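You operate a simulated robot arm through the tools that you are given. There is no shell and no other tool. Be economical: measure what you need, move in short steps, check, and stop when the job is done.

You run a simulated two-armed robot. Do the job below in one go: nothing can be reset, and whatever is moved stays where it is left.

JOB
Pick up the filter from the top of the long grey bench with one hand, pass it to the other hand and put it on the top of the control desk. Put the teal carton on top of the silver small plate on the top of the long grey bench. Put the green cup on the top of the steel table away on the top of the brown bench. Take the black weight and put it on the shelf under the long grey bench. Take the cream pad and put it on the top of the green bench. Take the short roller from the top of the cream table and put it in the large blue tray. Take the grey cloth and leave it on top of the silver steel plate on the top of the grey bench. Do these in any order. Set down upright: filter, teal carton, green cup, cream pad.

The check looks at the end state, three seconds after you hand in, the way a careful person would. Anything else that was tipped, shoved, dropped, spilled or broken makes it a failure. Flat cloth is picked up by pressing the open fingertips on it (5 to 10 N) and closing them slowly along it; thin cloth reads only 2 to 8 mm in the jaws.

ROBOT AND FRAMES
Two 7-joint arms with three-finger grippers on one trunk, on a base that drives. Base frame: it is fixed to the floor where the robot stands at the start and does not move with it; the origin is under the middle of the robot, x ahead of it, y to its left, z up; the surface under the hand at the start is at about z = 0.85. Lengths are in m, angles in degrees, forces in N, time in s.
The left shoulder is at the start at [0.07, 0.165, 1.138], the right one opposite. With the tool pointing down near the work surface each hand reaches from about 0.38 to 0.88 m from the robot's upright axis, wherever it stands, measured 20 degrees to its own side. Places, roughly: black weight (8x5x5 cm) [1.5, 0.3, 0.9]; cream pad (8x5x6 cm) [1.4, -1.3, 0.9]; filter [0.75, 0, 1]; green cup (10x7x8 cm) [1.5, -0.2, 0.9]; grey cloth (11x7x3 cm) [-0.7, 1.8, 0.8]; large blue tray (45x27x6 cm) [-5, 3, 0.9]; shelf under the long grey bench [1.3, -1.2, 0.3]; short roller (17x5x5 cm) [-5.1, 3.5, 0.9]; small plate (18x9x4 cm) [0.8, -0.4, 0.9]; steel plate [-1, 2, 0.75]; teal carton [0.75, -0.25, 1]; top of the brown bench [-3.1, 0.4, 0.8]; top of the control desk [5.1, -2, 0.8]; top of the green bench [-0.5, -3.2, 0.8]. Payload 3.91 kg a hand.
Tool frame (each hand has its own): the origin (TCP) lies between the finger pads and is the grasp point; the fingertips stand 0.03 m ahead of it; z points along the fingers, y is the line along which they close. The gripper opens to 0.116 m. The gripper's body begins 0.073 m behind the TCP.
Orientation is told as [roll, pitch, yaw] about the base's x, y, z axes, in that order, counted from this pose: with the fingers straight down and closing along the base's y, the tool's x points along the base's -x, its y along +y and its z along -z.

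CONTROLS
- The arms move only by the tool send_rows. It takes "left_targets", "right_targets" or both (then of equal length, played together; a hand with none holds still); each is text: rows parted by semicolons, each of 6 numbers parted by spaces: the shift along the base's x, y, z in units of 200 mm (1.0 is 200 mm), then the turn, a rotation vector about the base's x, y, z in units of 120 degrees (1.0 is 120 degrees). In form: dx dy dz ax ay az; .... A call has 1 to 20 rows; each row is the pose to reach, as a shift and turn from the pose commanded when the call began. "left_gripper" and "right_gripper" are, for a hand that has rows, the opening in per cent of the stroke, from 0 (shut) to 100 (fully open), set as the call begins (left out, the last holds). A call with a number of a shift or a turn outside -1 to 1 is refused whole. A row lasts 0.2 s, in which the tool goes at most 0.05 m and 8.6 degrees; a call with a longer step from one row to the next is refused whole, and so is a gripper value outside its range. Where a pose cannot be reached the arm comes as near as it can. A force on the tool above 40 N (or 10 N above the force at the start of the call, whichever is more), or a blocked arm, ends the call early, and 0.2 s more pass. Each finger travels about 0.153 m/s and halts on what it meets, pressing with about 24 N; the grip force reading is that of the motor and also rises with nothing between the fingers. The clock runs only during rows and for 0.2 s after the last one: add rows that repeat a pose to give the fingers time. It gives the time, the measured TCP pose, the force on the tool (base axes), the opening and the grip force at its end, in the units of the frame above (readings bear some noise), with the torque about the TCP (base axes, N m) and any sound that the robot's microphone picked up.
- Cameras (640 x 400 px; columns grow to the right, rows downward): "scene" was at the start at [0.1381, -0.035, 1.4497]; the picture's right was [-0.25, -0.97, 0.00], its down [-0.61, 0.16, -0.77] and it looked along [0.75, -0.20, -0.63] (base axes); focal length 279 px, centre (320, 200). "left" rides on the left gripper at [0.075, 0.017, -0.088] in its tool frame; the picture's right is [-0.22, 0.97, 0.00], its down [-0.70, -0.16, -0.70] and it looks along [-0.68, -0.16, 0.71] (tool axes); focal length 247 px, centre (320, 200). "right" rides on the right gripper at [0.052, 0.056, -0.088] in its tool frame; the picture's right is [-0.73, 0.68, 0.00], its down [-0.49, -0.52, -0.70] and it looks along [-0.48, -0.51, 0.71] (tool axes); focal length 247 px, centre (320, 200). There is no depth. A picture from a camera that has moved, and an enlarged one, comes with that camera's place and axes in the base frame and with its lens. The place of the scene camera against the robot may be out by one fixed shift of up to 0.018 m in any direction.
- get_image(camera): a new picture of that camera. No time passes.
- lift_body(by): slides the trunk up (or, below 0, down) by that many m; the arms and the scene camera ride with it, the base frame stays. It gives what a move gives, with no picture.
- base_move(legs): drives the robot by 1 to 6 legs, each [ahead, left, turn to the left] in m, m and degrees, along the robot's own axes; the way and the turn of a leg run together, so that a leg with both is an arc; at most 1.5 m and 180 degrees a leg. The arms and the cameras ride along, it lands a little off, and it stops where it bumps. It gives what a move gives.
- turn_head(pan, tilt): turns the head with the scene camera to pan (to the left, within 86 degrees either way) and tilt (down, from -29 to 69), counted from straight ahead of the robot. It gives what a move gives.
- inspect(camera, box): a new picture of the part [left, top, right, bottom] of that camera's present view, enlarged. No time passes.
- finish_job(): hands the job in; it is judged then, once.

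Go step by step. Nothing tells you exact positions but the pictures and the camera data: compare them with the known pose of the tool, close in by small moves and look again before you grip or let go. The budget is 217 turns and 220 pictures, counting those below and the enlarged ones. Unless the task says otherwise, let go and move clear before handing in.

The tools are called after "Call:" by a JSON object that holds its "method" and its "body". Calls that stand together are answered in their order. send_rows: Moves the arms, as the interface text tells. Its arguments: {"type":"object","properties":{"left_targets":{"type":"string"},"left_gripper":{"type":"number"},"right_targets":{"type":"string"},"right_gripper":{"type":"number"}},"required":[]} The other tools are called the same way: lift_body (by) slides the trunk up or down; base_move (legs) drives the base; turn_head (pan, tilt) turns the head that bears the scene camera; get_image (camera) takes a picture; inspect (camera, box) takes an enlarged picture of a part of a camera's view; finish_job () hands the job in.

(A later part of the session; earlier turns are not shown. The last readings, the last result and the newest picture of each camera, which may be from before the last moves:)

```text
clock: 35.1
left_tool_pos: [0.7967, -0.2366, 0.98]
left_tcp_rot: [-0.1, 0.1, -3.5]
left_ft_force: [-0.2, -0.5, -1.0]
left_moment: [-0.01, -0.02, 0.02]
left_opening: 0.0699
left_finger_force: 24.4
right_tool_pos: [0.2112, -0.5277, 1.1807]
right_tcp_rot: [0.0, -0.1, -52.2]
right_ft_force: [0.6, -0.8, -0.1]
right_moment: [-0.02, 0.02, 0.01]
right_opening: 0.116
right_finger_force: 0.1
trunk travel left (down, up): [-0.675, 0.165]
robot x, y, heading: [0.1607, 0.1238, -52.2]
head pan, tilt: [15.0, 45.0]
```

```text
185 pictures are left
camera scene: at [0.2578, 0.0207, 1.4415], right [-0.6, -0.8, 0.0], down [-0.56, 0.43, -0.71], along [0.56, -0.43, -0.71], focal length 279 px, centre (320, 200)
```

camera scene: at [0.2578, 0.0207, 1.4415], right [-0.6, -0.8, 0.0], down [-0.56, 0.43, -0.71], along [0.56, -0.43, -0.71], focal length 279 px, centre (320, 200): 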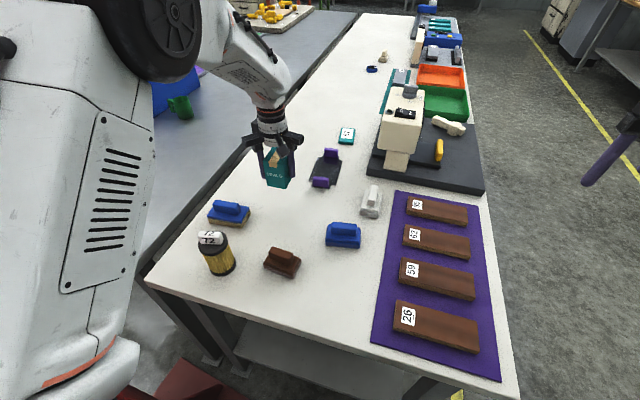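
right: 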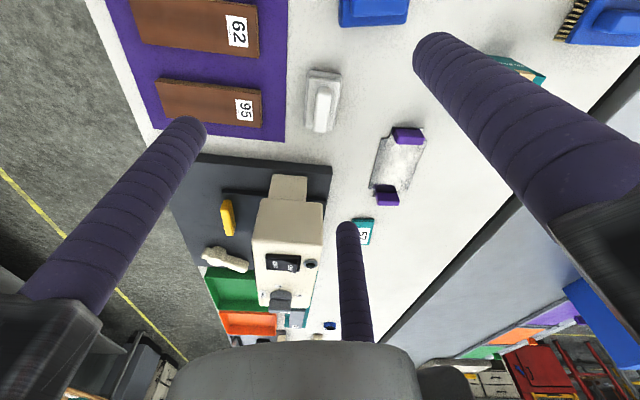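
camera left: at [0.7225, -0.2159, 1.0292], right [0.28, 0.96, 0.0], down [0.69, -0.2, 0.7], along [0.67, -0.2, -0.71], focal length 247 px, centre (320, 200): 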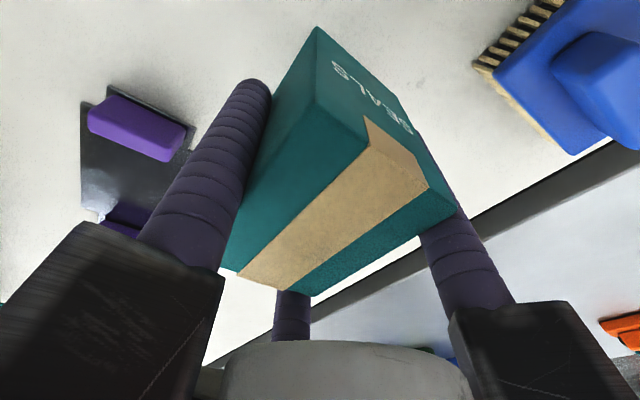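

Height clearance is fine. I'll move over the plate now.

Call:
{"method": "send_rows", "body": {"left_targets": "0.03 -0.18 0.03 0 0 0.004; 0.06 -0.38 0.03 0 0 0.008; 0.09 -0.58 0.03 0 0 0.014; 0.12 -0.76 0.03 0 0 0.02; 0.14 -0.885 0.03 0 0 0.021; 0.14 -0.885 0.03 0 0 0.021; 0.14 -0.885 0.03 0 0 0.021"}}

Call:
{"method": "get_image", "body": {"camera": "left"}}

Call:
{"method": "inspect", "body": {"camera": "scene", "box": [240, 100, 420, 220]}}

```text
clock: 36.8
left_tool_pos: [0.826, -0.4067, 0.9841]
left_tcp_rot: [0.1, 0.1, -0.9]
left_ft_force: [-0.2, 0.2, -1.9]
left_moment: [0.01, -0.03, -0.02]
left_opening: 0.0695
left_finger_force: 24.2
left hand out of reach, approached as far as the arm can: row 5, 6, 7
right_tool_pos: [0.2109, -0.5301, 1.1802]
right_tcp_rot: [0.1, 0.0, -52.1]
right_ft_force: [0.3, 0.6, 0.0]
right_moment: [0.01, -0.01, 0.01]
right_opening: 0.1158
right_finger_force: 0.1
trunk travel left (down, up): [-0.675, 0.165]
robot x, y, heading: [0.1559, 0.1279, -52.3]
head pan, tilt: [15.0, 45.0]
```

```text
184 pictures are left
camera left: at [0.7511, -0.3894, 1.0726], right [0.24, 0.97, 0.0], down [0.69, -0.17, 0.7], along [0.68, -0.17, -0.72], focal length 247 px, centre (320, 200)
```

left: 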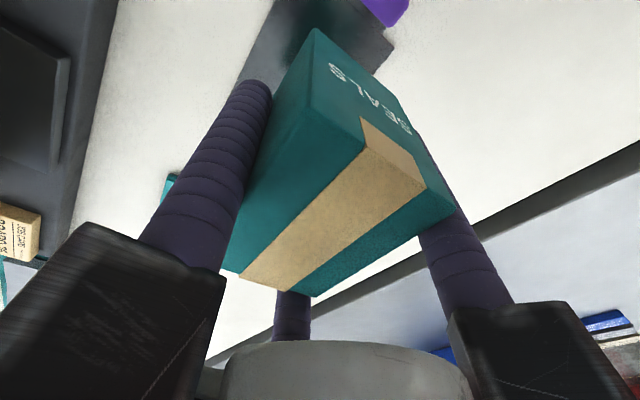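

```text
3.33 times, centred on (330, 160) of scene
camera zoom: at [0.2588, 0.0193, 1.4412], right [-0.6, -0.8, 0.0], down [-0.56, 0.43, -0.71], along [0.56, -0.43, -0.71], focal length 931 px, centre (287, 333)
```

zoom: 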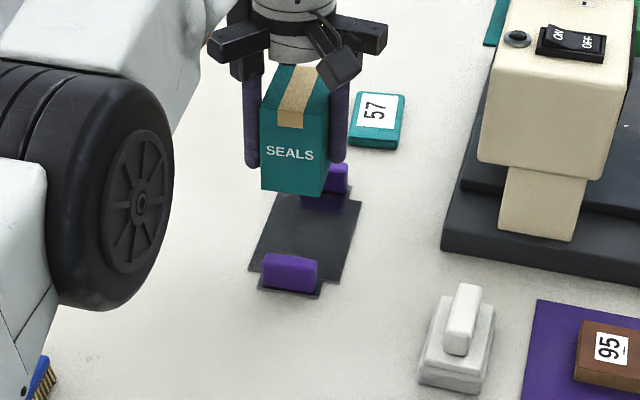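

I'm 7 mm short of the target but the carton is well inside the plate between the handles. I'll lower it here, slowly near contact.

Call:
{"method": "send_rows", "body": {"left_targets": "0.005 0.03 -0.1 0 0 0; 0.005 0.03 -0.2 0 0 0; 0.005 0.03 -0.3 0 0 0; 0.005 0.03 -0.34 0 0 0; 0.005 0.03 -0.36 0 0 0; 0.005 0.03 -0.36 0 0 0"}}

Call:
{"method": "inspect", "body": {"camera": "scene", "box": [240, 100, 420, 220]}}

```text
clock: 38.1
left_tool_pos: [0.8262, -0.4007, 0.9131]
left_tcp_rot: [0.0, 0.0, -1.1]
left_ft_force: [0.0, 0.1, -1.8]
left_moment: [-0.02, -0.02, -0.01]
left_opening: 0.0691
left_finger_force: 24.3
right_tool_pos: [0.2106, -0.5275, 1.1807]
right_tcp_rot: [0.0, -0.1, -52.1]
right_ft_force: [0.1, -0.1, 0.6]
right_moment: [0.0, -0.03, -0.02]
right_opening: 0.116
right_finger_force: 0.0
trunk travel left (down, up): [-0.675, 0.165]
robot x, y, heading: [0.1568, 0.1224, -52.0]
head pan, tilt: [15.0, 45.0]
```

```text
3.33 times, centred on (330, 160) of scene
camera zoom: at [0.2579, 0.0205, 1.4414], right [-0.6, -0.8, 0.0], down [-0.56, 0.43, -0.71], along [0.56, -0.43, -0.71], focal length 931 px, centre (287, 333)
```

zoom: 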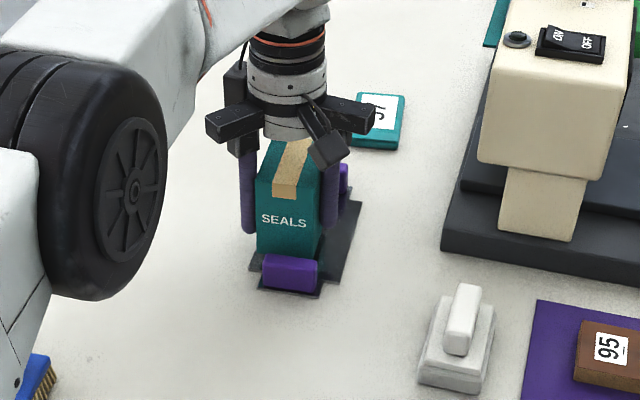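

The carton hangs about 1.5 cm too near and left over the plate. I'll shift 15 mm in −y, then lower until contact.

Call:
{"method": "send_rows", "body": {"left_targets": "0 -0.04 0 0 0 0; 0 -0.078 0 0 0 0; 0 -0.078 -0.015 0 0 0; 0 -0.078 -0.03 0 0 0; 0 -0.078 -0.045 0 0 0; 0 -0.078 -0.055 0 0 0; 0 -0.078 -0.055 0 0 0"}}

Call:
{"method": "inspect", "body": {"camera": "scene", "box": [240, 100, 420, 220]}}

```text
clock: 39.8
left_tool_pos: [0.8264, -0.4089, 0.9028]
left_tcp_rot: [-0.1, 0.0, -1.0]
left_ft_force: [0.2, -0.7, -1.3]
left_moment: [-0.02, 0.01, 0.01]
left_opening: 0.069
left_finger_force: 24.3
left hand out of reach, approached as far as the arm can: row 2, 3, 4, 5, 6, 7
right_tool_pos: [0.2105, -0.5281, 1.1813]
right_tcp_rot: [0.0, -0.1, -52.1]
right_ft_force: [0.0, 0.4, 0.0]
right_moment: [-0.01, 0.03, -0.03]
right_opening: 0.116
right_finger_force: 0.0
trunk travel left (down, up): [-0.675, 0.165]
robot x, y, heading: [0.1593, 0.1251, -51.8]
head pan, tilt: [15.0, 45.0]
```

```text
3.33 times, centred on (330, 160) of scene
camera zoom: at [0.258, 0.0204, 1.4414], right [-0.6, -0.8, 0.0], down [-0.56, 0.43, -0.71], along [0.56, -0.43, -0.71], focal length 931 px, centre (287, 333)
```

zoom: 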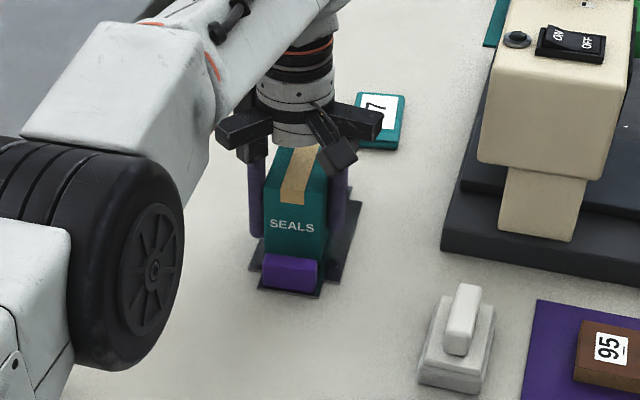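

It is centred between the handles now. I'll lower the last millimetres.

Call:
{"method": "send_rows", "body": {"left_targets": "0 0.02 -0.01 0 0 0; 0 0.02 -0.02 0 0 0; 0 0.02 -0.03 0 0 0; 0 0.02 -0.03 0 0 0"}}

```text
clock: 40.8
left_tool_pos: [0.8272, -0.4044, 0.9003]
left_tcp_rot: [-0.2, -0.2, -0.9]
left_ft_force: [5.9, -4.8, 21.3]
left_moment: [0.42, 0.43, -0.11]
left_opening: 0.0691
left_finger_force: 24.2
right_tool_pos: [0.2103, -0.5265, 1.1822]
right_tcp_rot: [0.0, -0.1, -52.0]
right_ft_force: [0.2, 0.2, 1.0]
right_moment: [0.01, -0.02, 0.02]
right_opening: 0.1159
right_finger_force: 0.0
trunk travel left (down, up): [-0.675, 0.165]
robot x, y, heading: [0.1594, 0.1223, -51.9]
head pan, tilt: [15.0, 45.0]
```

Contact reached at 21 N. I'll ease up slightly and open partway.

Call:
{"method": "send_rows", "body": {"left_targets": "0 0 0.01 0 0 0; 0 0 0.01 0 0 0; 0 0 0.01 0 0 0"}}

Call:
{"method": "send_rows", "body": {"left_targets": "0 0 0 0 0 0; 0 0 0 0 0 0; 0 0 0 0 0 0", "left_gripper": 82}}

Call:
{"method": "inspect", "body": {"camera": "scene", "box": [240, 100, 420, 220]}}

Call:
{"method": "get_image", "body": {"camera": "left"}}

```text
clock: 41.5
left_tool_pos: [0.826, -0.4044, 0.9003]
left_tcp_rot: [-0.2, 0.0, -1.0]
left_ft_force: [6.3, -4.0, 19.2]
left_moment: [0.1, 0.17, -0.11]
left_opening: 0.0686
left_finger_force: 24.5
right_tool_pos: [0.2094, -0.5275, 1.182]
right_tcp_rot: [0.1, -0.1, -52.0]
right_ft_force: [-0.9, -0.8, 0.3]
right_moment: [-0.03, 0.01, -0.01]
right_opening: 0.1161
right_finger_force: 0.1
trunk travel left (down, up): [-0.675, 0.165]
robot x, y, heading: [0.1554, 0.1199, -52.3]
head pan, tilt: [15.0, 45.0]
```

```text
clock: 42.4
left_tool_pos: [0.827, -0.4056, 0.8991]
left_tcp_rot: [0.0, 0.1, -0.9]
left_ft_force: [-0.5, -0.5, -0.6]
left_moment: [-0.01, 0.03, -0.02]
left_opening: 0.095
left_finger_force: 0.1
right_tool_pos: [0.2108, -0.5284, 1.1803]
right_tcp_rot: [-0.1, 0.0, -52.1]
right_ft_force: [0.1, -0.7, -0.2]
right_moment: [0.0, 0.02, 0.02]
right_opening: 0.116
right_finger_force: 0.1
trunk travel left (down, up): [-0.675, 0.165]
robot x, y, heading: [0.1562, 0.1194, -51.9]
head pan, tilt: [15.0, 45.0]
```

```text
3.33 times, centred on (330, 160) of scene
camera zoom: at [0.2583, 0.02, 1.4413], right [-0.6, -0.8, 0.0], down [-0.56, 0.43, -0.71], along [0.56, -0.43, -0.71], focal length 931 px, centre (287, 333)
```

zoom: 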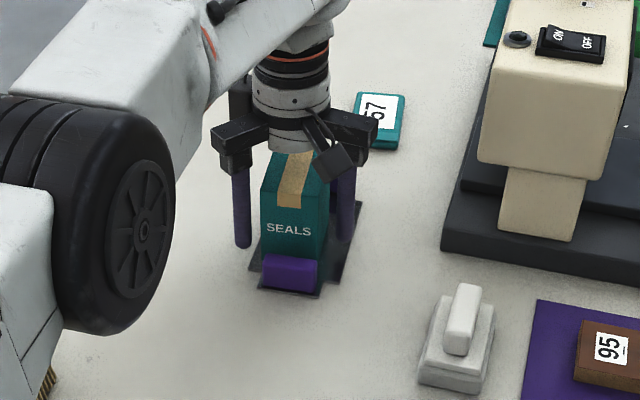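

```text
179 pictures are left
camera left: at [0.7521, -0.3878, 0.986], right [0.24, 0.97, 0.0], down [0.69, -0.17, 0.7], along [0.68, -0.17, -0.72], focal length 247 px, centre (320, 200)
```

left: 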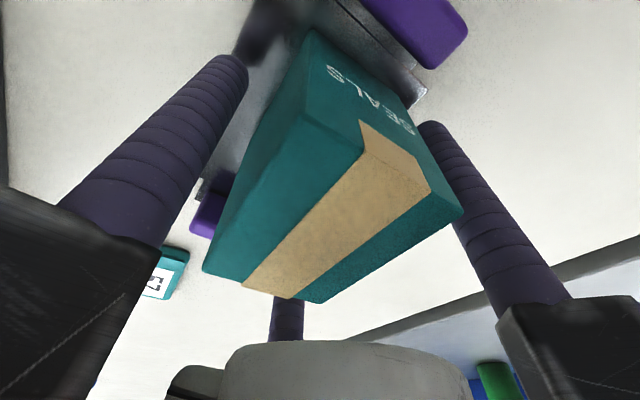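

The carton stands on the plate, released. The filter needs a side grip and a knob grip for the hand-over, so I'll lift the hand clear, back away and measure the filter.

Call:
{"method": "send_rows", "body": {"left_targets": "0 0.03 0.2 0 0 0; 0 0.05 0.4 0 0 0; -0.04 0.1 0.6 0 0 0; -0.1 0.25 0.7 0 0 0; -0.18 0.45 0.75 0 0 0; -0.26 0.65 0.8 0 0 0; -0.34 0.85 0.85 0 0 0; -0.42 1 0.9 0 0 0; -0.42 1 0.9 0 0 0"}}

Call:
{"method": "get_image", "body": {"camera": "scene"}}

Call:
{"method": "get_image", "body": {"camera": "left"}}

```text
clock: 44.4
left_tool_pos: [0.7441, -0.2052, 1.0776]
left_tcp_rot: [0.2, 0.0, -1.0]
left_ft_force: [0.5, 0.3, -0.5]
left_moment: [0.01, 0.01, 0.01]
left_opening: 0.0952
left_finger_force: 0.0
right_tool_pos: [0.2116, -0.5293, 1.1804]
right_tcp_rot: [0.0, 0.0, -52.1]
right_ft_force: [-0.3, -0.2, -0.3]
right_moment: [0.02, 0.04, -0.02]
right_opening: 0.1159
right_finger_force: 0.0
trunk travel left (down, up): [-0.675, 0.165]
robot x, y, heading: [0.1595, 0.1223, -52.1]
head pan, tilt: [15.0, 45.0]
```

```text
178 pictures are left
camera scene: at [0.2587, 0.0195, 1.4412], right [-0.6, -0.8, 0.0], down [-0.56, 0.43, -0.71], along [0.56, -0.43, -0.71], focal length 279 px, centre (320, 200)
```

scene: 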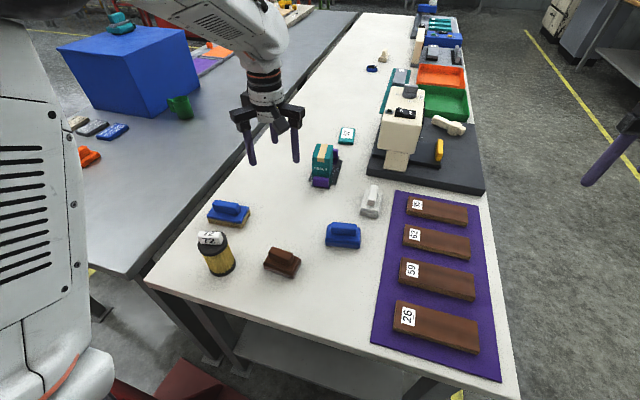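

```text
177 pictures are left
camera left: at [0.6688, -0.1885, 1.1668], right [0.24, 0.97, 0.0], down [0.69, -0.17, 0.7], along [0.68, -0.17, -0.71], focal length 247 px, centre (320, 200)
```

left: 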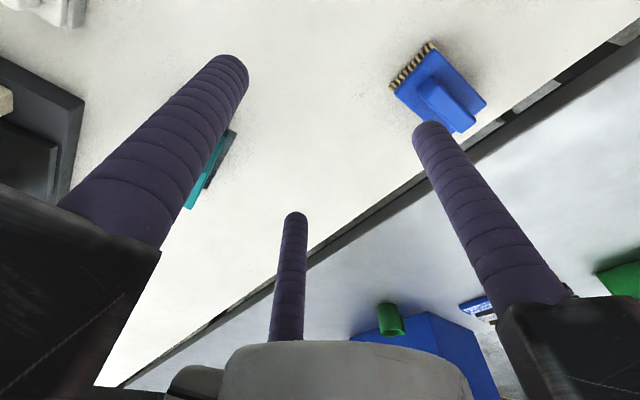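

The carton stands well on the plate. I'll raise the left hand and back the base 0.25 m, so that the left hand can grip the filter at a slant.

Call:
{"method": "send_rows", "body": {"left_targets": "0 0 0.2 0 0 0; 0 0 0.4 0 0 0; 0 0 0.5 0 0 0; 0 0 0.5 0 0 0", "left_gripper": 100}}

Call:
{"method": "base_move", "body": {"legs": [[-0.25, 0, 0]]}}

Call:
{"method": "get_image", "body": {"camera": "left"}}

Call:
{"method": "get_image", "body": {"camera": "scene"}}

```text
clock: 45.4
left_tool_pos: [0.7435, -0.2058, 1.1787]
left_tcp_rot: [0.1, -0.1, -0.9]
left_ft_force: [-0.6, -0.3, 0.5]
left_moment: [0.01, -0.03, -0.02]
left_opening: 0.1159
left_finger_force: 0.0
right_tool_pos: [0.2106, -0.5292, 1.1809]
right_tcp_rot: [-0.1, -0.1, -52.1]
right_ft_force: [0.2, 0.4, 0.3]
right_moment: [0.02, 0.0, 0.0]
right_opening: 0.1159
right_finger_force: 0.0
trunk travel left (down, up): [-0.675, 0.165]
robot x, y, heading: [0.1559, 0.1232, -52.1]
head pan, tilt: [15.0, 45.0]
```

```text
clock: 47.2
left_tool_pos: [0.5906, -0.0099, 1.1781]
left_tcp_rot: [0.0, 0.0, -1.0]
left_ft_force: [0.4, -0.2, -0.1]
left_moment: [0.03, 0.01, 0.01]
left_opening: 0.1157
left_finger_force: 0.1
right_tool_pos: [0.0557, -0.3317, 1.1808]
right_tcp_rot: [-0.1, 0.0, -52.2]
right_ft_force: [-0.2, -0.1, -0.3]
right_moment: [0.03, 0.02, -0.01]
right_opening: 0.1162
right_finger_force: 0.1
trunk travel left (down, up): [-0.675, 0.165]
robot x, y, heading: [0.002, 0.3183, -52.5]
head pan, tilt: [15.0, 45.0]
```

```text
176 pictures are left
camera left: at [0.5152, 0.0077, 1.2665], right [0.24, 0.97, 0.0], down [0.69, -0.17, 0.7], along [0.68, -0.17, -0.71], focal length 247 px, centre (320, 200)
```

left: 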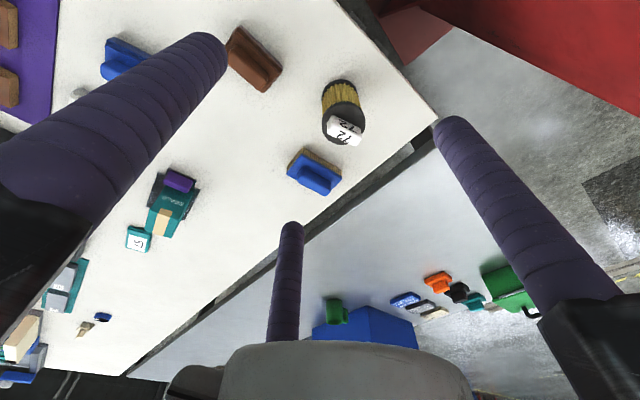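

```text
175 pictures are left
camera scene: at [0.1052, 0.2164, 1.4412], right [-0.6, -0.8, 0.0], down [-0.56, 0.43, -0.71], along [0.56, -0.43, -0.71], focal length 279 px, centre (320, 200)
```

scene: 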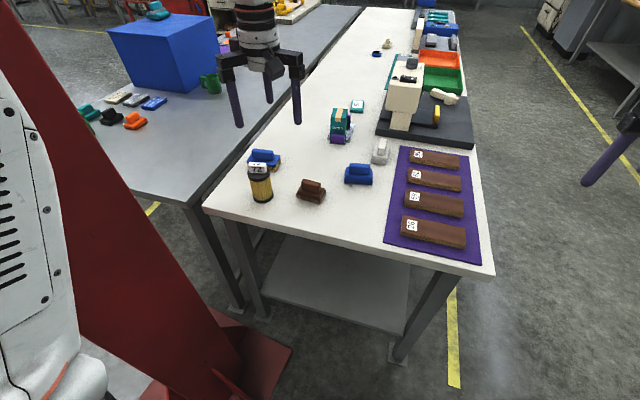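

I'll zoom in on the filter.

Call:
{"method": "inspect", "body": {"camera": "left", "box": [280, 60, 400, 160]}}

Call:
{"method": "inspect", "body": {"camera": "scene", "box": [200, 130, 320, 230]}}

```text
4.00 times, centred on (340, 110) of left
camera zoom: at [0.5152, 0.0077, 1.2665], right [0.24, 0.97, 0.0], down [0.69, -0.17, 0.7], along [0.68, -0.17, -0.71], focal length 988 px, centre (240, 560)
```

zoom: 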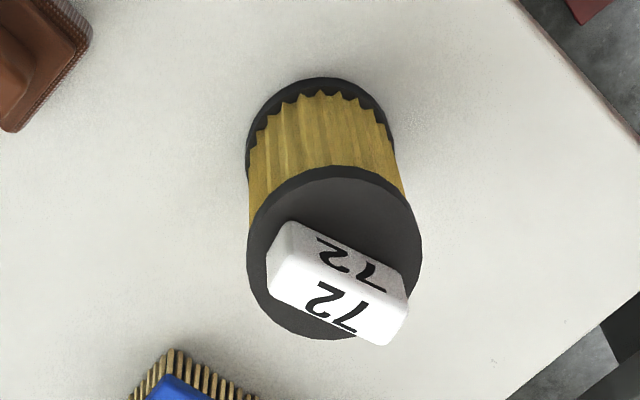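

```text
4.00 times, centred on (260, 180) of scene
camera zoom: at [0.1052, 0.2164, 1.4412], right [-0.6, -0.8, 0.0], down [-0.56, 0.43, -0.71], along [0.56, -0.43, -0.71], focal length 1117 px, centre (560, 280)
```

zoom: 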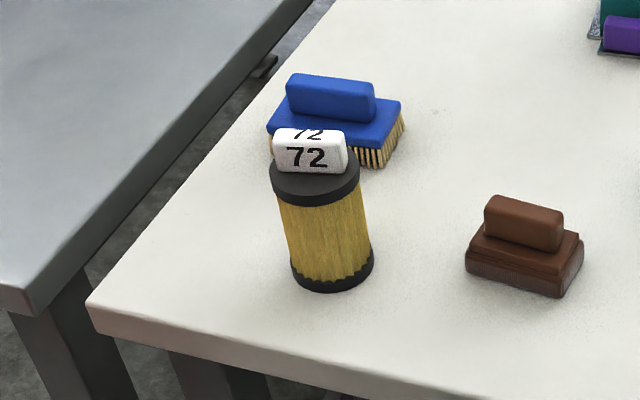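

The filter is about 6.2 cm wide with its lid at z 0.941, and its white knob reaches 0.976 with heading about 52°. I'll have the left hand pinch the body at a 45° slant, approaching along −38°, leaving the knob free for the right hand. First I turn the wrist.

Call:
{"method": "send_rows", "body": {"left_targets": "0 0.05 0 0 0 -0.07; 0 0.1 0 0 0 -0.14; 0 0.15 0 0 0 -0.21; 0 0.2 0 0 0 -0.28; 0 0.25 0 0 0 -0.35; 0 0.3 0 0 0 -0.42; 0 0.35 0 0 0 -0.49; 0 0.4 0 0 0 -0.558; 0 0.4 0 0 0 -0.558", "left_gripper": 82}}

Call:
{"method": "send_rows", "body": {"left_targets": "0 0 -0.1 -0.04 -0.05 0; 0 0 -0.2 -0.08 -0.1 0; 0 0 -0.3 -0.12 -0.15 0; 0 0 -0.4 -0.16 -0.2 0; 0.03 0 -0.5 -0.2 -0.25 0; 0.06 0 -0.6 -0.231 -0.2955 0; 0.06 0 -0.6 -0.231 -0.2955 0"}}

Call:
{"method": "get_image", "body": {"camera": "left"}}

Call:
{"method": "get_image", "body": {"camera": "scene"}}

```text
clock: 49.2
left_tool_pos: [0.5892, 0.0707, 1.1783]
left_tcp_rot: [0.1, 0.0, -68.2]
left_ft_force: [0.5, -0.2, 0.3]
left_moment: [0.01, 0.05, 0.0]
left_opening: 0.0951
left_finger_force: 0.1
right_tool_pos: [0.0564, -0.3326, 1.18]
right_tcp_rot: [0.0, 0.0, -52.2]
right_ft_force: [0.8, 0.0, -0.1]
right_moment: [0.04, 0.01, 0.0]
right_opening: 0.1159
right_finger_force: 0.1
trunk travel left (down, up): [-0.675, 0.165]
robot x, y, heading: [0.004, 0.3182, -52.3]
head pan, tilt: [15.0, 45.0]
```

```text
clock: 50.7
left_tool_pos: [0.5682, 0.0908, 1.0032]
left_tcp_rot: [26.0, -31.8, -78.1]
left_ft_force: [1.2, 0.4, 0.3]
left_moment: [0.04, 0.06, 0.02]
left_opening: 0.0951
left_finger_force: 0.1
right_tool_pos: [0.0667, -0.303, 1.1763]
right_tcp_rot: [-1.1, 0.0, -50.6]
right_ft_force: [3.9, 2.4, 0.3]
right_moment: [-0.29, 0.38, -0.01]
right_opening: 0.116
right_finger_force: 0.0
trunk travel left (down, up): [-0.675, 0.165]
robot x, y, heading: [-0.0117, 0.3221, -50.4]
head pan, tilt: [15.0, 45.0]
stopped in row 7 (left hand): the arm was blocked; the commanded pose is now the measured one
```

```text
172 pictures are left
camera left: at [0.5217, 0.1931, 1.0374], right [0.85, 0.21, 0.48], down [-0.38, -0.38, 0.84], along [0.36, -0.9, -0.24], focal length 247 px, centre (320, 200)
```

left: 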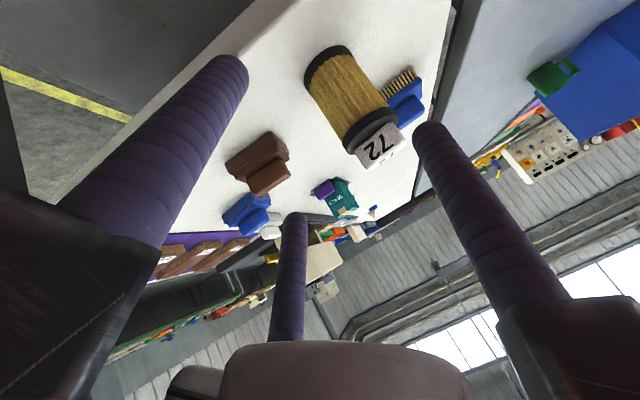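

```text
171 pictures are left
camera scene: at [-0.0144, 0.1477, 1.4488], right [-0.58, -0.81, -0.09], down [-0.52, 0.45, -0.72], along [0.63, -0.37, -0.68], focal length 279 px, centre (320, 200)
```

scene: 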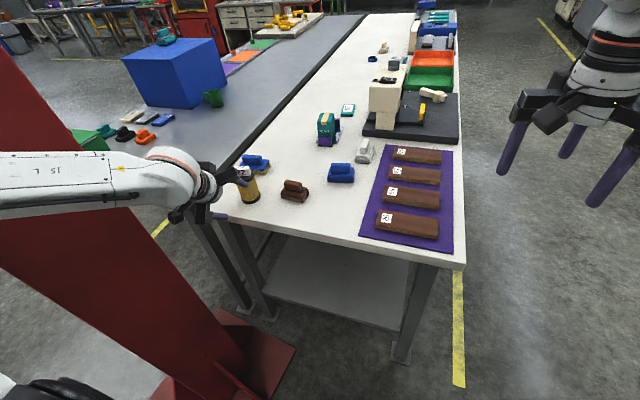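

The left arm ran into something, either the column or my own head, and got blocked. I'll reverse the tilt first and check.

Call:
{"method": "send_rows", "body": {"left_targets": "0 0 0.1 0.04 0.05 0; 0 0 0.2 0.08 0.1 0; 0 0 0.3 0.12 0.15 0; 0 0 0.4 0.16 0.2 0; 0 0 0.5 0.2 0.25 0; 0 0 0.6 0.231 0.2955 0; 0 0 0.6 0.231 0.2955 0"}}

Call:
{"method": "get_image", "body": {"camera": "scene"}}

```text
clock: 51.0
left_tool_pos: [0.5989, 0.1158, 0.9669]
left_tcp_rot: [26.1, -24.8, -76.3]
left_ft_force: [2.3, 0.7, 0.8]
left_moment: [0.0, 0.14, -0.05]
left_opening: 0.0951
left_finger_force: 0.0
right_tool_pos: [0.105, -0.2539, 1.1727]
right_tcp_rot: [-1.7, 1.7, -50.1]
right_ft_force: [0.0, 0.6, -0.1]
right_moment: [-0.07, 0.04, 0.01]
right_opening: 0.116
right_finger_force: 0.1
trunk travel left (down, up): [-0.675, 0.165]
robot x, y, heading: [-0.0157, 0.322, -50.8]
head pan, tilt: [15.0, 45.0]
stopped in row 1 (left hand): the arm was blocked; the commanded pose is now the measured one
```

```text
170 pictures are left
camera scene: at [-0.0456, 0.1272, 1.4531], right [-0.53, -0.84, -0.11], down [-0.5, 0.41, -0.76], along [0.68, -0.35, -0.64], focal length 279 px, centre (320, 200)
```

scene: 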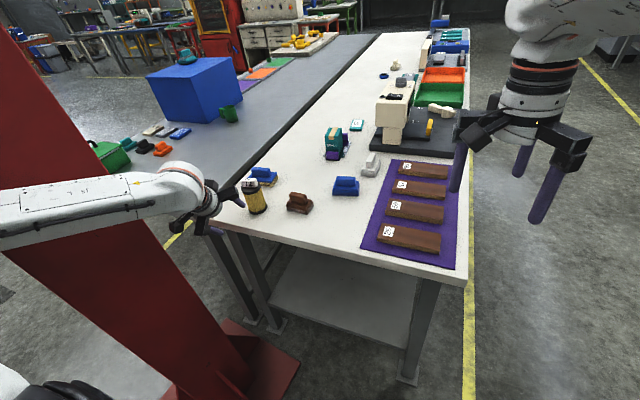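

The arm seems wedged against the column and is pushing the robot over to the right. I'll slide the base right, away from the column, to relieve it.

Call:
{"method": "base_move", "body": {"legs": [[-0.05, -0.15, 0]]}}

Call:
{"method": "get_image", "body": {"camera": "scene"}}

```text
clock: 51.7
left_tool_pos: [0.6198, 0.1676, 0.8197]
left_tcp_rot: [16.6, -15.9, -68.8]
left_ft_force: [-129.9, 5.1, 16.9]
left_moment: [1.48, -8.19, 15.02]
left_opening: 0.0953
left_finger_force: 0.1
right_tool_pos: [0.1799, -0.1792, 1.2259]
right_tcp_rot: [10.8, 5.3, -44.3]
right_ft_force: [-1.6, 0.1, -1.2]
right_moment: [0.02, -0.15, 0.03]
right_opening: 0.116
right_finger_force: 0.1
trunk travel left (down, up): [-0.675, 0.165]
robot x, y, heading: [-0.0225, 0.2989, -53.2]
head pan, tilt: [15.0, 45.0]
stopped in leg 1: the robot was blocked; the commanded pose is now the measured one
```

```text
169 pictures are left
camera scene: at [-0.0964, 0.081, 1.4516], right [-0.61, -0.78, -0.14], down [-0.47, 0.49, -0.73], along [0.64, -0.38, -0.67], focal length 279 px, centre (320, 200)
```

scene: 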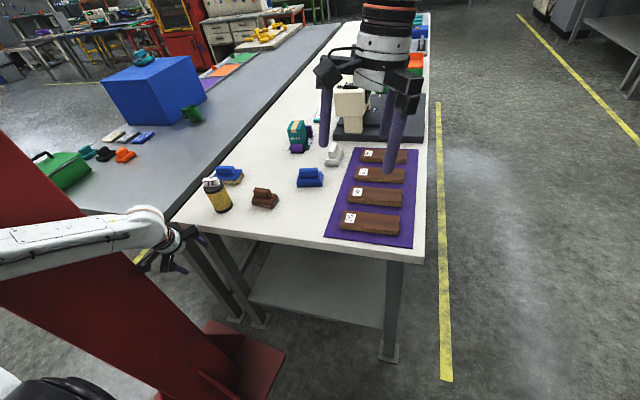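

The left hand is now pressing +x against something near the bench corner at about 130 N. I'll pull it back along −x in small steps.

Call:
{"method": "send_rows", "body": {"left_targets": "-0.1 0 0 0 0 0; -0.2 0.05 0 0 0 0; -0.3 0.1 0 0 0 0; -0.3 0.1 0 0 0 0"}}

Call:
{"method": "get_image", "body": {"camera": "scene"}}

Call:
{"method": "get_image", "body": {"camera": "left"}}

```text
clock: 52.0
left_tool_pos: [0.603, 0.1721, 0.7328]
left_tcp_rot: [3.0, -17.9, -57.2]
left_ft_force: [1.9, -0.2, 1.2]
left_moment: [0.08, 0.09, 0.0]
left_opening: 0.0951
left_finger_force: 0.2
right_tool_pos: [0.2199, -0.1339, 1.246]
right_tcp_rot: [17.6, 9.8, -40.1]
right_ft_force: [1.2, 0.3, -0.7]
right_moment: [-0.05, 0.09, 0.01]
right_opening: 0.1158
right_finger_force: 0.0
trunk travel left (down, up): [-0.675, 0.165]
robot x, y, heading: [-0.0259, 0.2821, -54.5]
head pan, tilt: [15.0, 45.0]
stopped in row 1 (left hand): the force on the tool passed its limit at 148 N (the readings are from after the stop); the commanded pose is now the measured one
```

```text
168 pictures are left
camera scene: at [-0.096, 0.0688, 1.4506], right [-0.63, -0.77, -0.14], down [-0.46, 0.51, -0.73], along [0.63, -0.4, -0.67], focal length 279 px, centre (320, 200)
```

scene: 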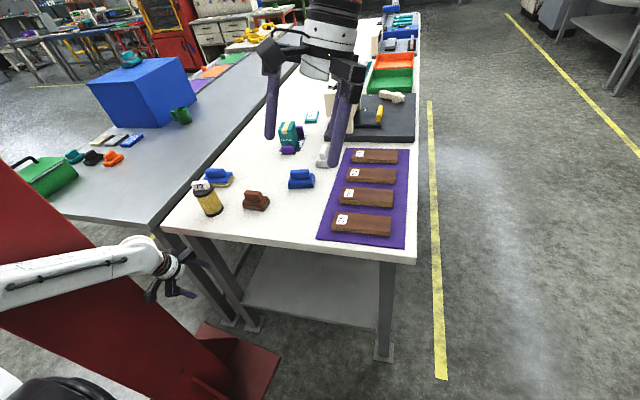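

```text
167 pictures are left
camera left: at [0.5595, 0.2604, 0.795], right [0.93, 0.36, 0.12], down [0.08, -0.48, 0.87], along [0.37, -0.8, -0.48], focal length 247 px, centre (320, 200)
```

left: 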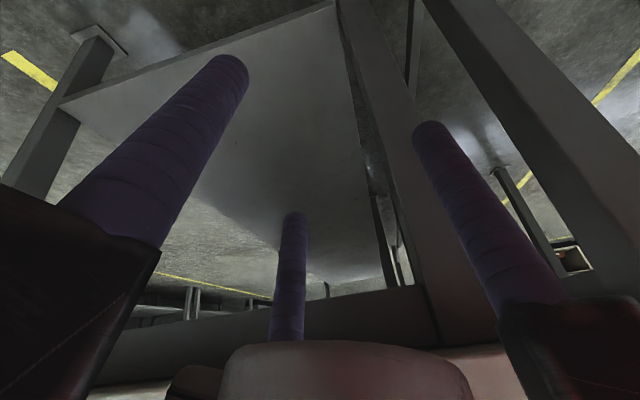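

The robot leans to its right, probably because the left arm is braced against the column. The left hand is free of force now, so I'll look left to see the arm before moving anything else.

Call:
{"method": "turn_head", "body": {"pan": 70, "tilt": 40}}

Call:
{"method": "get_image", "body": {"camera": "scene"}}

Call:
{"method": "get_image", "body": {"camera": "right"}}

```text
clock: 53.3
left_tool_pos: [0.6037, 0.1669, 0.7361]
left_tcp_rot: [3.0, -18.5, -57.6]
left_ft_force: [-0.3, 0.4, 0.2]
left_moment: [0.0, 0.03, 0.0]
left_opening: 0.0951
left_finger_force: 0.1
right_tool_pos: [0.2179, -0.1404, 1.2397]
right_tcp_rot: [17.2, 10.0, -41.4]
right_ft_force: [-0.1, 0.5, -0.2]
right_moment: [0.01, 0.02, 0.0]
right_opening: 0.1159
right_finger_force: 0.2
trunk travel left (down, up): [-0.675, 0.165]
robot x, y, heading: [-0.0267, 0.288, -54.5]
head pan, tilt: [70.0, 40.0]
```

```text
166 pictures are left
camera scene: at [-0.0784, 0.1448, 1.4652], right [0.27, -0.96, -0.04], down [-0.52, -0.11, -0.84], along [0.81, 0.25, -0.53], focal length 279 px, centre (320, 200)
```

scene: 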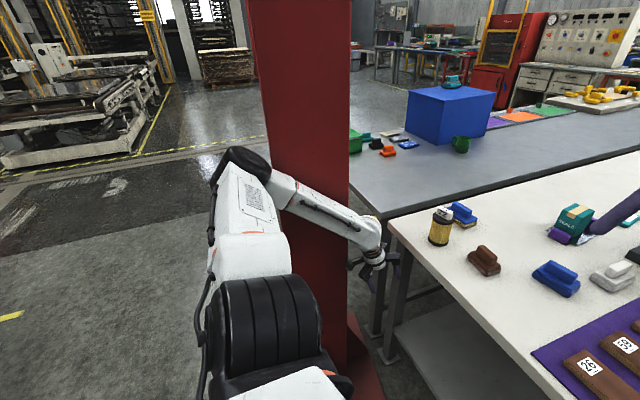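

```text
165 pictures are left
camera right: at [0.2129, -0.0979, 1.3481], right [1.0, -0.01, 0.07], down [-0.04, -0.91, 0.42], along [0.06, -0.42, -0.9], focal length 247 px, centre (320, 200)
```

right: 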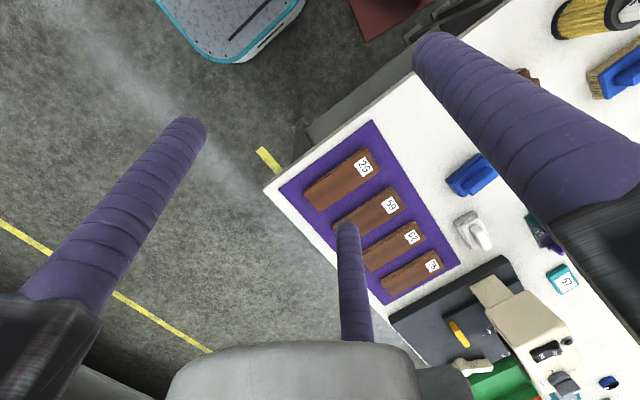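

The robot leans about 9° to its right because the left forearm is pressed against the column's near face, and it is steady. I'll draw the left hand straight back toward the robot to relieve it.

Call:
{"method": "send_rows", "body": {"left_targets": "-0.08 0.015 0 0 0 0; -0.16 0.03 0 0 0 0; -0.24 0.045 0 0 0 0; -0.32 0.06 0 0 0 0; -0.4 0.075 0.02 0 0 0; -0.48 0.09 0.04 0 0 0; -0.56 0.1 0.06 0 0 0; -0.56 0.1 0.06 0 0 0"}}

Call:
{"method": "get_image", "body": {"camera": "scene"}}

```text
clock: 53.6
left_tool_pos: [0.5969, 0.1486, 0.687]
left_tcp_rot: [-5.9, -18.9, -50.2]
left_ft_force: [-11.6, -9.0, -5.7]
left_moment: [0.74, -1.13, 0.44]
left_opening: 0.0951
left_finger_force: 0.1
right_tool_pos: [0.2387, -0.1315, 1.2612]
right_tcp_rot: [23.6, 14.9, -40.5]
right_ft_force: [5.9, 1.1, -3.4]
right_moment: [0.08, 0.56, 0.27]
right_opening: 0.116
right_finger_force: 0.0
trunk travel left (down, up): [-0.675, 0.165]
robot x, y, heading: [-0.0266, 0.2698, -56.8]
head pan, tilt: [70.0, 40.0]
stopped in row 1 (left hand): the arm was blocked; the commanded pose is now the measured one
```

```text
164 pictures are left
camera scene: at [-0.077, 0.1389, 1.4679], right [0.23, -0.97, -0.04], down [-0.53, -0.09, -0.84], along [0.81, 0.22, -0.54], focal length 279 px, centre (320, 200)
```

scene: 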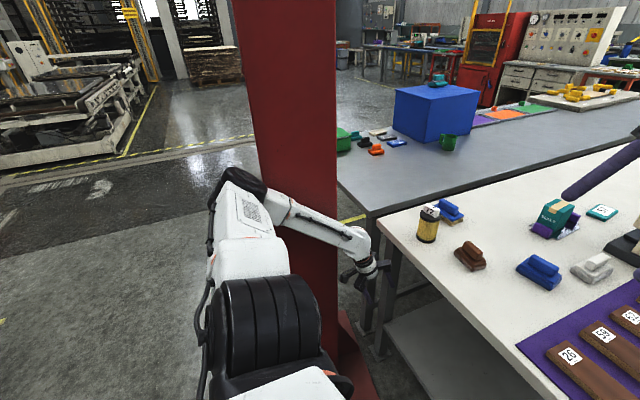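

The column's near face is right at my left front, so sliding the base right should free the forearm. The hand no longer catches the bench, so I'll try that in a small leg.

Call:
{"method": "base_move", "body": {"legs": [[0, -0.1, 0]]}}

Call:
{"method": "get_image", "body": {"camera": "scene"}}

```text
clock: 54.3
left_tool_pos: [0.5896, 0.0527, 0.6203]
left_tcp_rot: [-23.8, -17.5, -48.1]
left_ft_force: [5.7, 1.3, -3.9]
left_moment: [-0.32, 0.46, -0.22]
left_opening: 0.0952
left_finger_force: 0.1
right_tool_pos: [0.2966, -0.1455, 1.2448]
right_tcp_rot: [30.5, 26.2, -42.1]
right_ft_force: [5.4, -1.7, -2.7]
right_moment: [0.23, 0.46, 0.39]
right_opening: 0.116
right_finger_force: 0.1
trunk travel left (down, up): [-0.675, 0.165]
robot x, y, heading: [-0.0347, 0.247, -59.4]
head pan, tilt: [70.0, 40.0]
stopped in leg 1: the robot was blocked; the commanded pose is now the measured one
```

```text
163 pictures are left
camera scene: at [-0.0503, 0.1363, 1.4626], right [0.18, -0.98, -0.03], down [-0.56, -0.08, -0.82], along [0.81, 0.17, -0.56], focal length 279 px, centre (320, 200)
```

scene: 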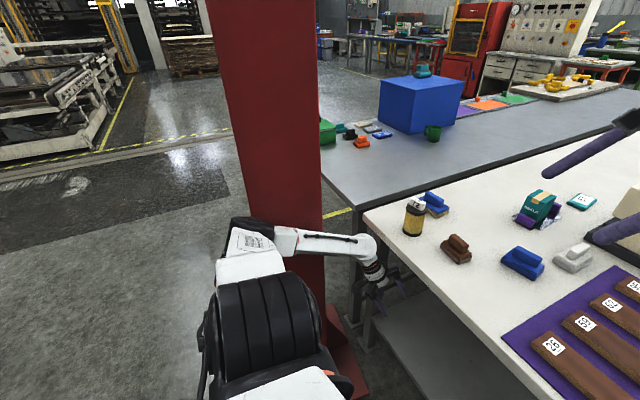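

Still blocked. I need to see what stops the base, so I'll look to the right and down.

Call:
{"method": "turn_head", "body": {"pan": -70, "tilt": 50}}

Call:
{"method": "get_image", "body": {"camera": "scene"}}

Call:
{"method": "turn_head", "body": {"pan": 40, "tilt": 68}}

Call:
{"method": "get_image", "body": {"camera": "scene"}}

Call:
{"method": "get_image", "body": {"camera": "right"}}

```text
clock: 56.6
left_tool_pos: [0.5884, 0.0556, 0.6126]
left_tcp_rot: [-23.0, -16.5, -48.2]
left_ft_force: [-0.3, -0.8, 0.7]
left_moment: [-0.01, 0.01, -0.01]
left_opening: 0.0951
left_finger_force: 0.0
right_tool_pos: [0.2934, -0.1582, 1.2448]
right_tcp_rot: [29.4, 25.7, -45.4]
right_ft_force: [-0.5, 0.5, -0.2]
right_moment: [0.0, 0.02, -0.03]
right_opening: 0.1162
right_finger_force: 0.1
trunk travel left (down, up): [-0.675, 0.165]
robot x, y, heading: [-0.0304, 0.2453, -60.7]
head pan, tilt: [-70.0, 50.0]
```

```text
162 pictures are left
camera scene: at [-0.1821, 0.0664, 1.4332], right [-0.76, 0.65, -0.04], down [0.56, 0.61, -0.57], along [-0.34, -0.45, -0.82], focal length 279 px, centre (320, 200)
```

scene: 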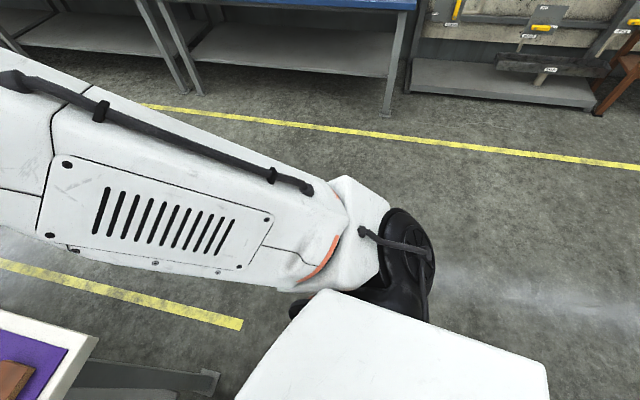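

```text
clock: 58.4
left_tool_pos: [0.589, 0.0552, 0.6124]
left_tcp_rot: [-23.1, -16.5, -48.2]
left_ft_force: [-0.2, -0.4, -0.1]
left_moment: [-0.01, 0.03, 0.03]
left_opening: 0.0951
left_finger_force: 0.0
right_tool_pos: [0.2924, -0.1599, 1.2455]
right_tcp_rot: [29.5, 25.5, -45.5]
right_ft_force: [-0.7, 0.3, 0.7]
right_moment: [0.01, 0.01, -0.01]
right_opening: 0.116
right_finger_force: 0.0
trunk travel left (down, up): [-0.675, 0.165]
robot x, y, heading: [-0.0324, 0.242, -60.8]
head pan, tilt: [40.0, 68.0]
```

```text
161 pictures are left
camera scene: at [-0.0767, 0.1054, 1.4234], right [-0.35, -0.93, -0.07], down [-0.83, 0.35, -0.44], along [0.44, -0.09, -0.9], focal length 279 px, centre (320, 200)
```

scene: 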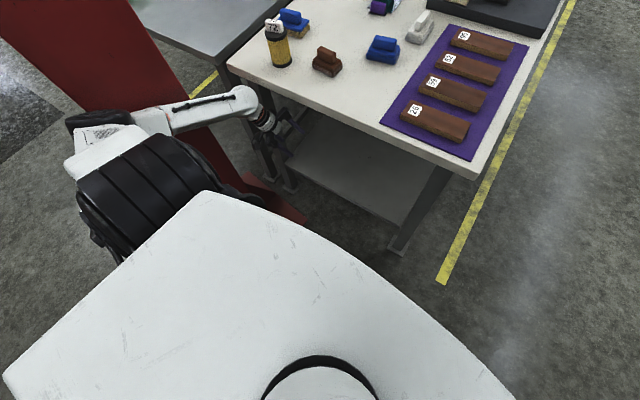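

```text
160 pictures are left
camera right: at [0.2972, -0.1546, 1.3613], right [0.99, -0.16, -0.01], down [-0.16, -0.98, 0.11], along [-0.03, -0.1, -0.99], focal length 247 px, centre (320, 200)
```

right: 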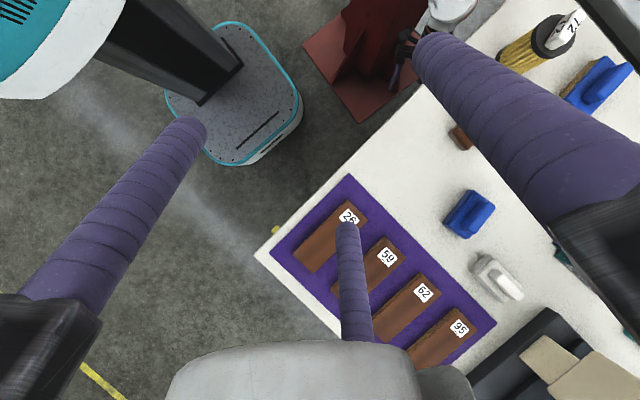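

The base itself is clear of the column's foot; only the left arm braced on the column keeps the robot tilted, and the tilt has shrunk to about 6°. I'll keep sliding right in small legs.

Call:
{"method": "base_move", "body": {"legs": [[0, -0.06, 0]]}}

Call:
{"method": "get_image", "body": {"camera": "scene"}}

```text
clock: 59.2
left_tool_pos: [0.5397, 0.0282, 0.4853]
left_tcp_rot: [-37.7, -10.3, -47.3]
left_ft_force: [-1.1, 0.2, 0.0]
left_moment: [0.02, -0.09, 0.04]
left_opening: 0.0951
left_finger_force: 0.1
right_tool_pos: [0.3901, -0.1692, 1.1764]
right_tcp_rot: [24.8, 31.6, -53.4]
right_ft_force: [3.1, 0.7, -4.1]
right_moment: [0.18, 0.26, 0.24]
right_opening: 0.116
right_finger_force: 0.0
trunk travel left (down, up): [-0.675, 0.165]
robot x, y, heading: [-0.0444, 0.2236, -62.5]
head pan, tilt: [40.0, 68.0]
stopped in leg 1: the robot was blocked; the commanded pose is now the measured one
```

```text
159 pictures are left
camera scene: at [0.0161, 0.1303, 1.4131], right [-0.38, -0.92, -0.01], down [-0.85, 0.36, -0.38], along [0.36, -0.13, -0.92], focal length 279 px, centre (320, 200)
```

scene: 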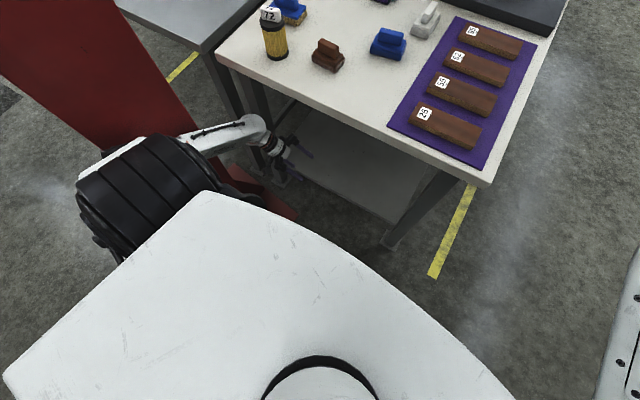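

The robot stands upright again. The left hand hangs near the bench end at z 0.49. With the tilt gone, I'll slide right to get clear of the column.

Call:
{"method": "base_move", "body": {"legs": [[0, -0.15, 0]]}}

Call:
{"method": "get_image", "body": {"camera": "scene"}}

Call:
{"method": "get_image", "body": {"camera": "right"}}

```text
clock: 60.5
left_tool_pos: [0.4439, -0.0335, 0.4988]
left_tcp_rot: [-35.9, -12.0, -46.5]
left_ft_force: [0.3, -0.7, 0.2]
left_moment: [0.01, -0.01, 0.0]
left_opening: 0.0948
left_finger_force: 0.0
right_tool_pos: [0.2712, -0.2197, 1.1856]
right_tcp_rot: [24.0, 30.6, -52.3]
right_ft_force: [0.7, -0.3, -0.1]
right_moment: [0.02, 0.0, -0.02]
right_opening: 0.1157
right_finger_force: 0.0
trunk travel left (down, up): [-0.675, 0.165]
robot x, y, heading: [-0.1757, 0.1589, -62.0]
head pan, tilt: [40.0, 68.0]
```

```text
158 pictures are left
camera scene: at [-0.0937, 0.0766, 1.4132], right [-0.38, -0.93, 0.0], down [-0.86, 0.35, -0.37], along [0.35, -0.14, -0.93], focal length 279 px, centre (320, 200)
```

scene: 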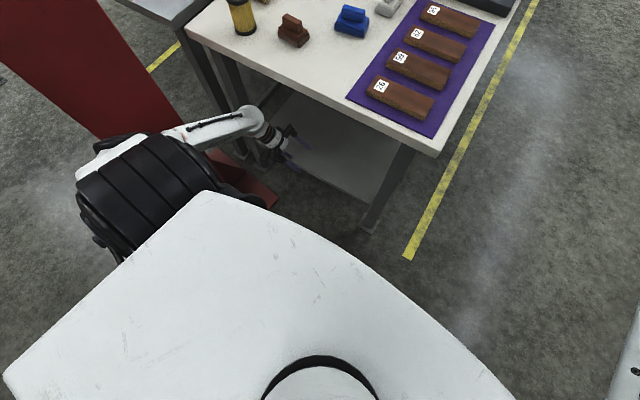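

```text
157 pictures are left
camera right: at [0.2899, -0.2166, 1.3005], right [0.96, -0.23, -0.13], down [-0.22, -0.97, 0.12], along [-0.16, -0.09, -0.98], focal length 247 px, centre (320, 200)
```

right: 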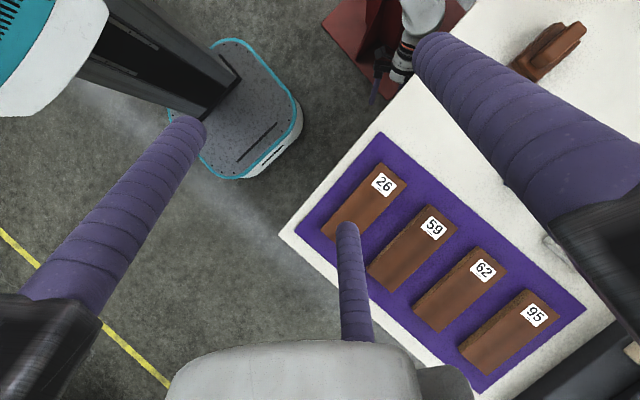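

Free at last. I'll move back and further right for room, then straighten both arms.

Call:
{"method": "base_move", "body": {"legs": [[-0.2, 0, 0], [0, -0.2, 0]]}}

Call:
{"method": "turn_head", "body": {"pan": 20, "tilt": 45}}

Call:
{"method": "get_image", "body": {"camera": "scene"}}

```text
clock: 63.3
left_tool_pos: [0.1725, 0.0486, 0.4991]
left_tcp_rot: [-35.9, -12.0, -46.5]
left_ft_force: [0.4, -0.6, 0.4]
left_moment: [0.02, 0.02, -0.01]
left_opening: 0.095
left_finger_force: 0.0
right_tool_pos: [-0.0002, -0.1384, 1.1855]
right_tcp_rot: [24.2, 30.6, -52.5]
right_ft_force: [-0.5, -0.8, -0.8]
right_moment: [-0.02, -0.04, 0.0]
right_opening: 0.116
right_finger_force: 0.2
trunk travel left (down, up): [-0.675, 0.165]
robot x, y, heading: [-0.4466, 0.2399, -62.2]
head pan, tilt: [40.0, 68.0]
```

```text
clock: 64.2
left_tool_pos: [0.1739, 0.0482, 0.4978]
left_tcp_rot: [-36.0, -11.9, -46.5]
left_ft_force: [0.2, -1.1, 0.6]
left_moment: [0.01, 0.01, -0.03]
left_opening: 0.0949
left_finger_force: 0.0
right_tool_pos: [-0.0004, -0.138, 1.1847]
right_tcp_rot: [24.1, 30.8, -52.4]
right_ft_force: [0.8, -0.5, -0.6]
right_moment: [-0.01, 0.01, 0.02]
right_opening: 0.1161
right_finger_force: 0.0
trunk travel left (down, up): [-0.675, 0.165]
robot x, y, heading: [-0.4468, 0.2394, -62.2]
head pan, tilt: [20.0, 45.0]
```

```text
156 pictures are left
camera scene: at [-0.3567, 0.1265, 1.4413], right [-0.67, -0.74, 0.0], down [-0.52, 0.48, -0.71], along [0.52, -0.47, -0.71], focal length 279 px, centre (320, 200)
```

scene: 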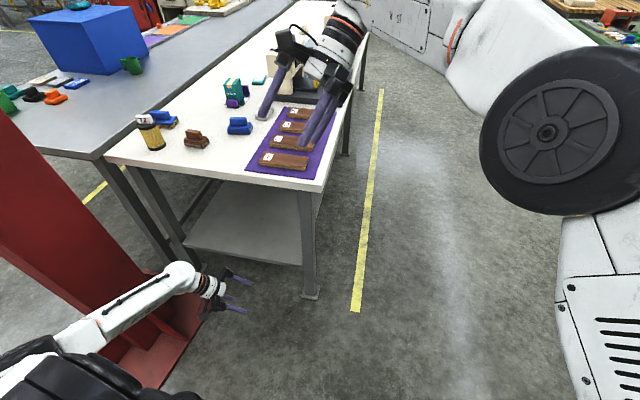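

Nothing on the tables was disturbed. I'll now straighten both hands: the right one back to its side and upright, the left one up and upright.

Call:
{"method": "send_rows", "body": {"left_targets": "0 0 0.2 0.05 -0.03 0; 0 0 0.4 0.1 -0.06 0; 0 0 0.6 0.15 -0.09 0; 0 0 0.8 0.21 -0.125 0; 0 0 1 0.27 -0.16 0; 0 0 1 0.27 -0.16 0", "right_targets": "-0.18 -0.09 0.05 -0.06 0.004 0; -0.36 -0.18 0.1 -0.12 0.008 0; -0.54 -0.27 0.1 -0.18 0.012 0; -0.72 -0.36 0.1 -0.25 0.016 0; -0.9 -0.45 0.1 -0.316 0.02 0; -0.9 -0.45 0.1 -0.316 0.02 0"}}

Call:
{"method": "get_image", "body": {"camera": "scene"}}

```text
clock: 65.6
left_tool_pos: [0.1808, 0.0641, 0.6926]
left_tcp_rot: [0.1, 0.0, -50.4]
left_ft_force: [0.5, 0.8, 0.0]
left_moment: [0.04, 0.0, 0.01]
left_opening: 0.0953
left_finger_force: 0.0
left hand out of reach, approached as far as the arm can: row 5, 6
right_tool_pos: [-0.1781, -0.2286, 1.204]
right_tcp_rot: [0.0, 0.2, -59.0]
right_ft_force: [0.8, 0.0, 1.3]
right_moment: [-0.02, 0.02, 0.02]
right_opening: 0.1157
right_finger_force: 0.0
trunk travel left (down, up): [-0.675, 0.165]
robot x, y, heading: [-0.4449, 0.2381, -62.3]
head pan, tilt: [20.0, 45.0]
```

```text
155 pictures are left
camera scene: at [-0.3557, 0.1255, 1.4412], right [-0.67, -0.74, 0.0], down [-0.52, 0.48, -0.71], along [0.52, -0.47, -0.71], focal length 279 px, centre (320, 200)
```

scene: 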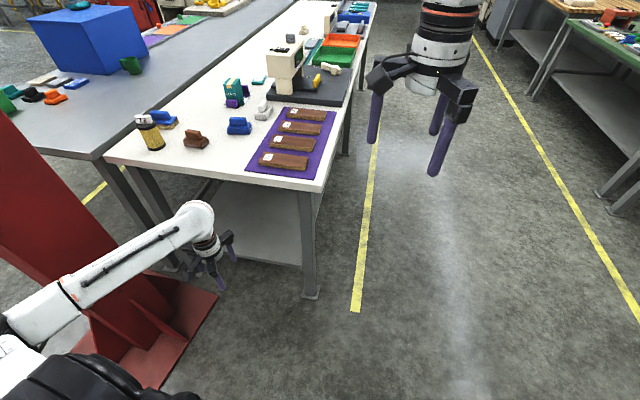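

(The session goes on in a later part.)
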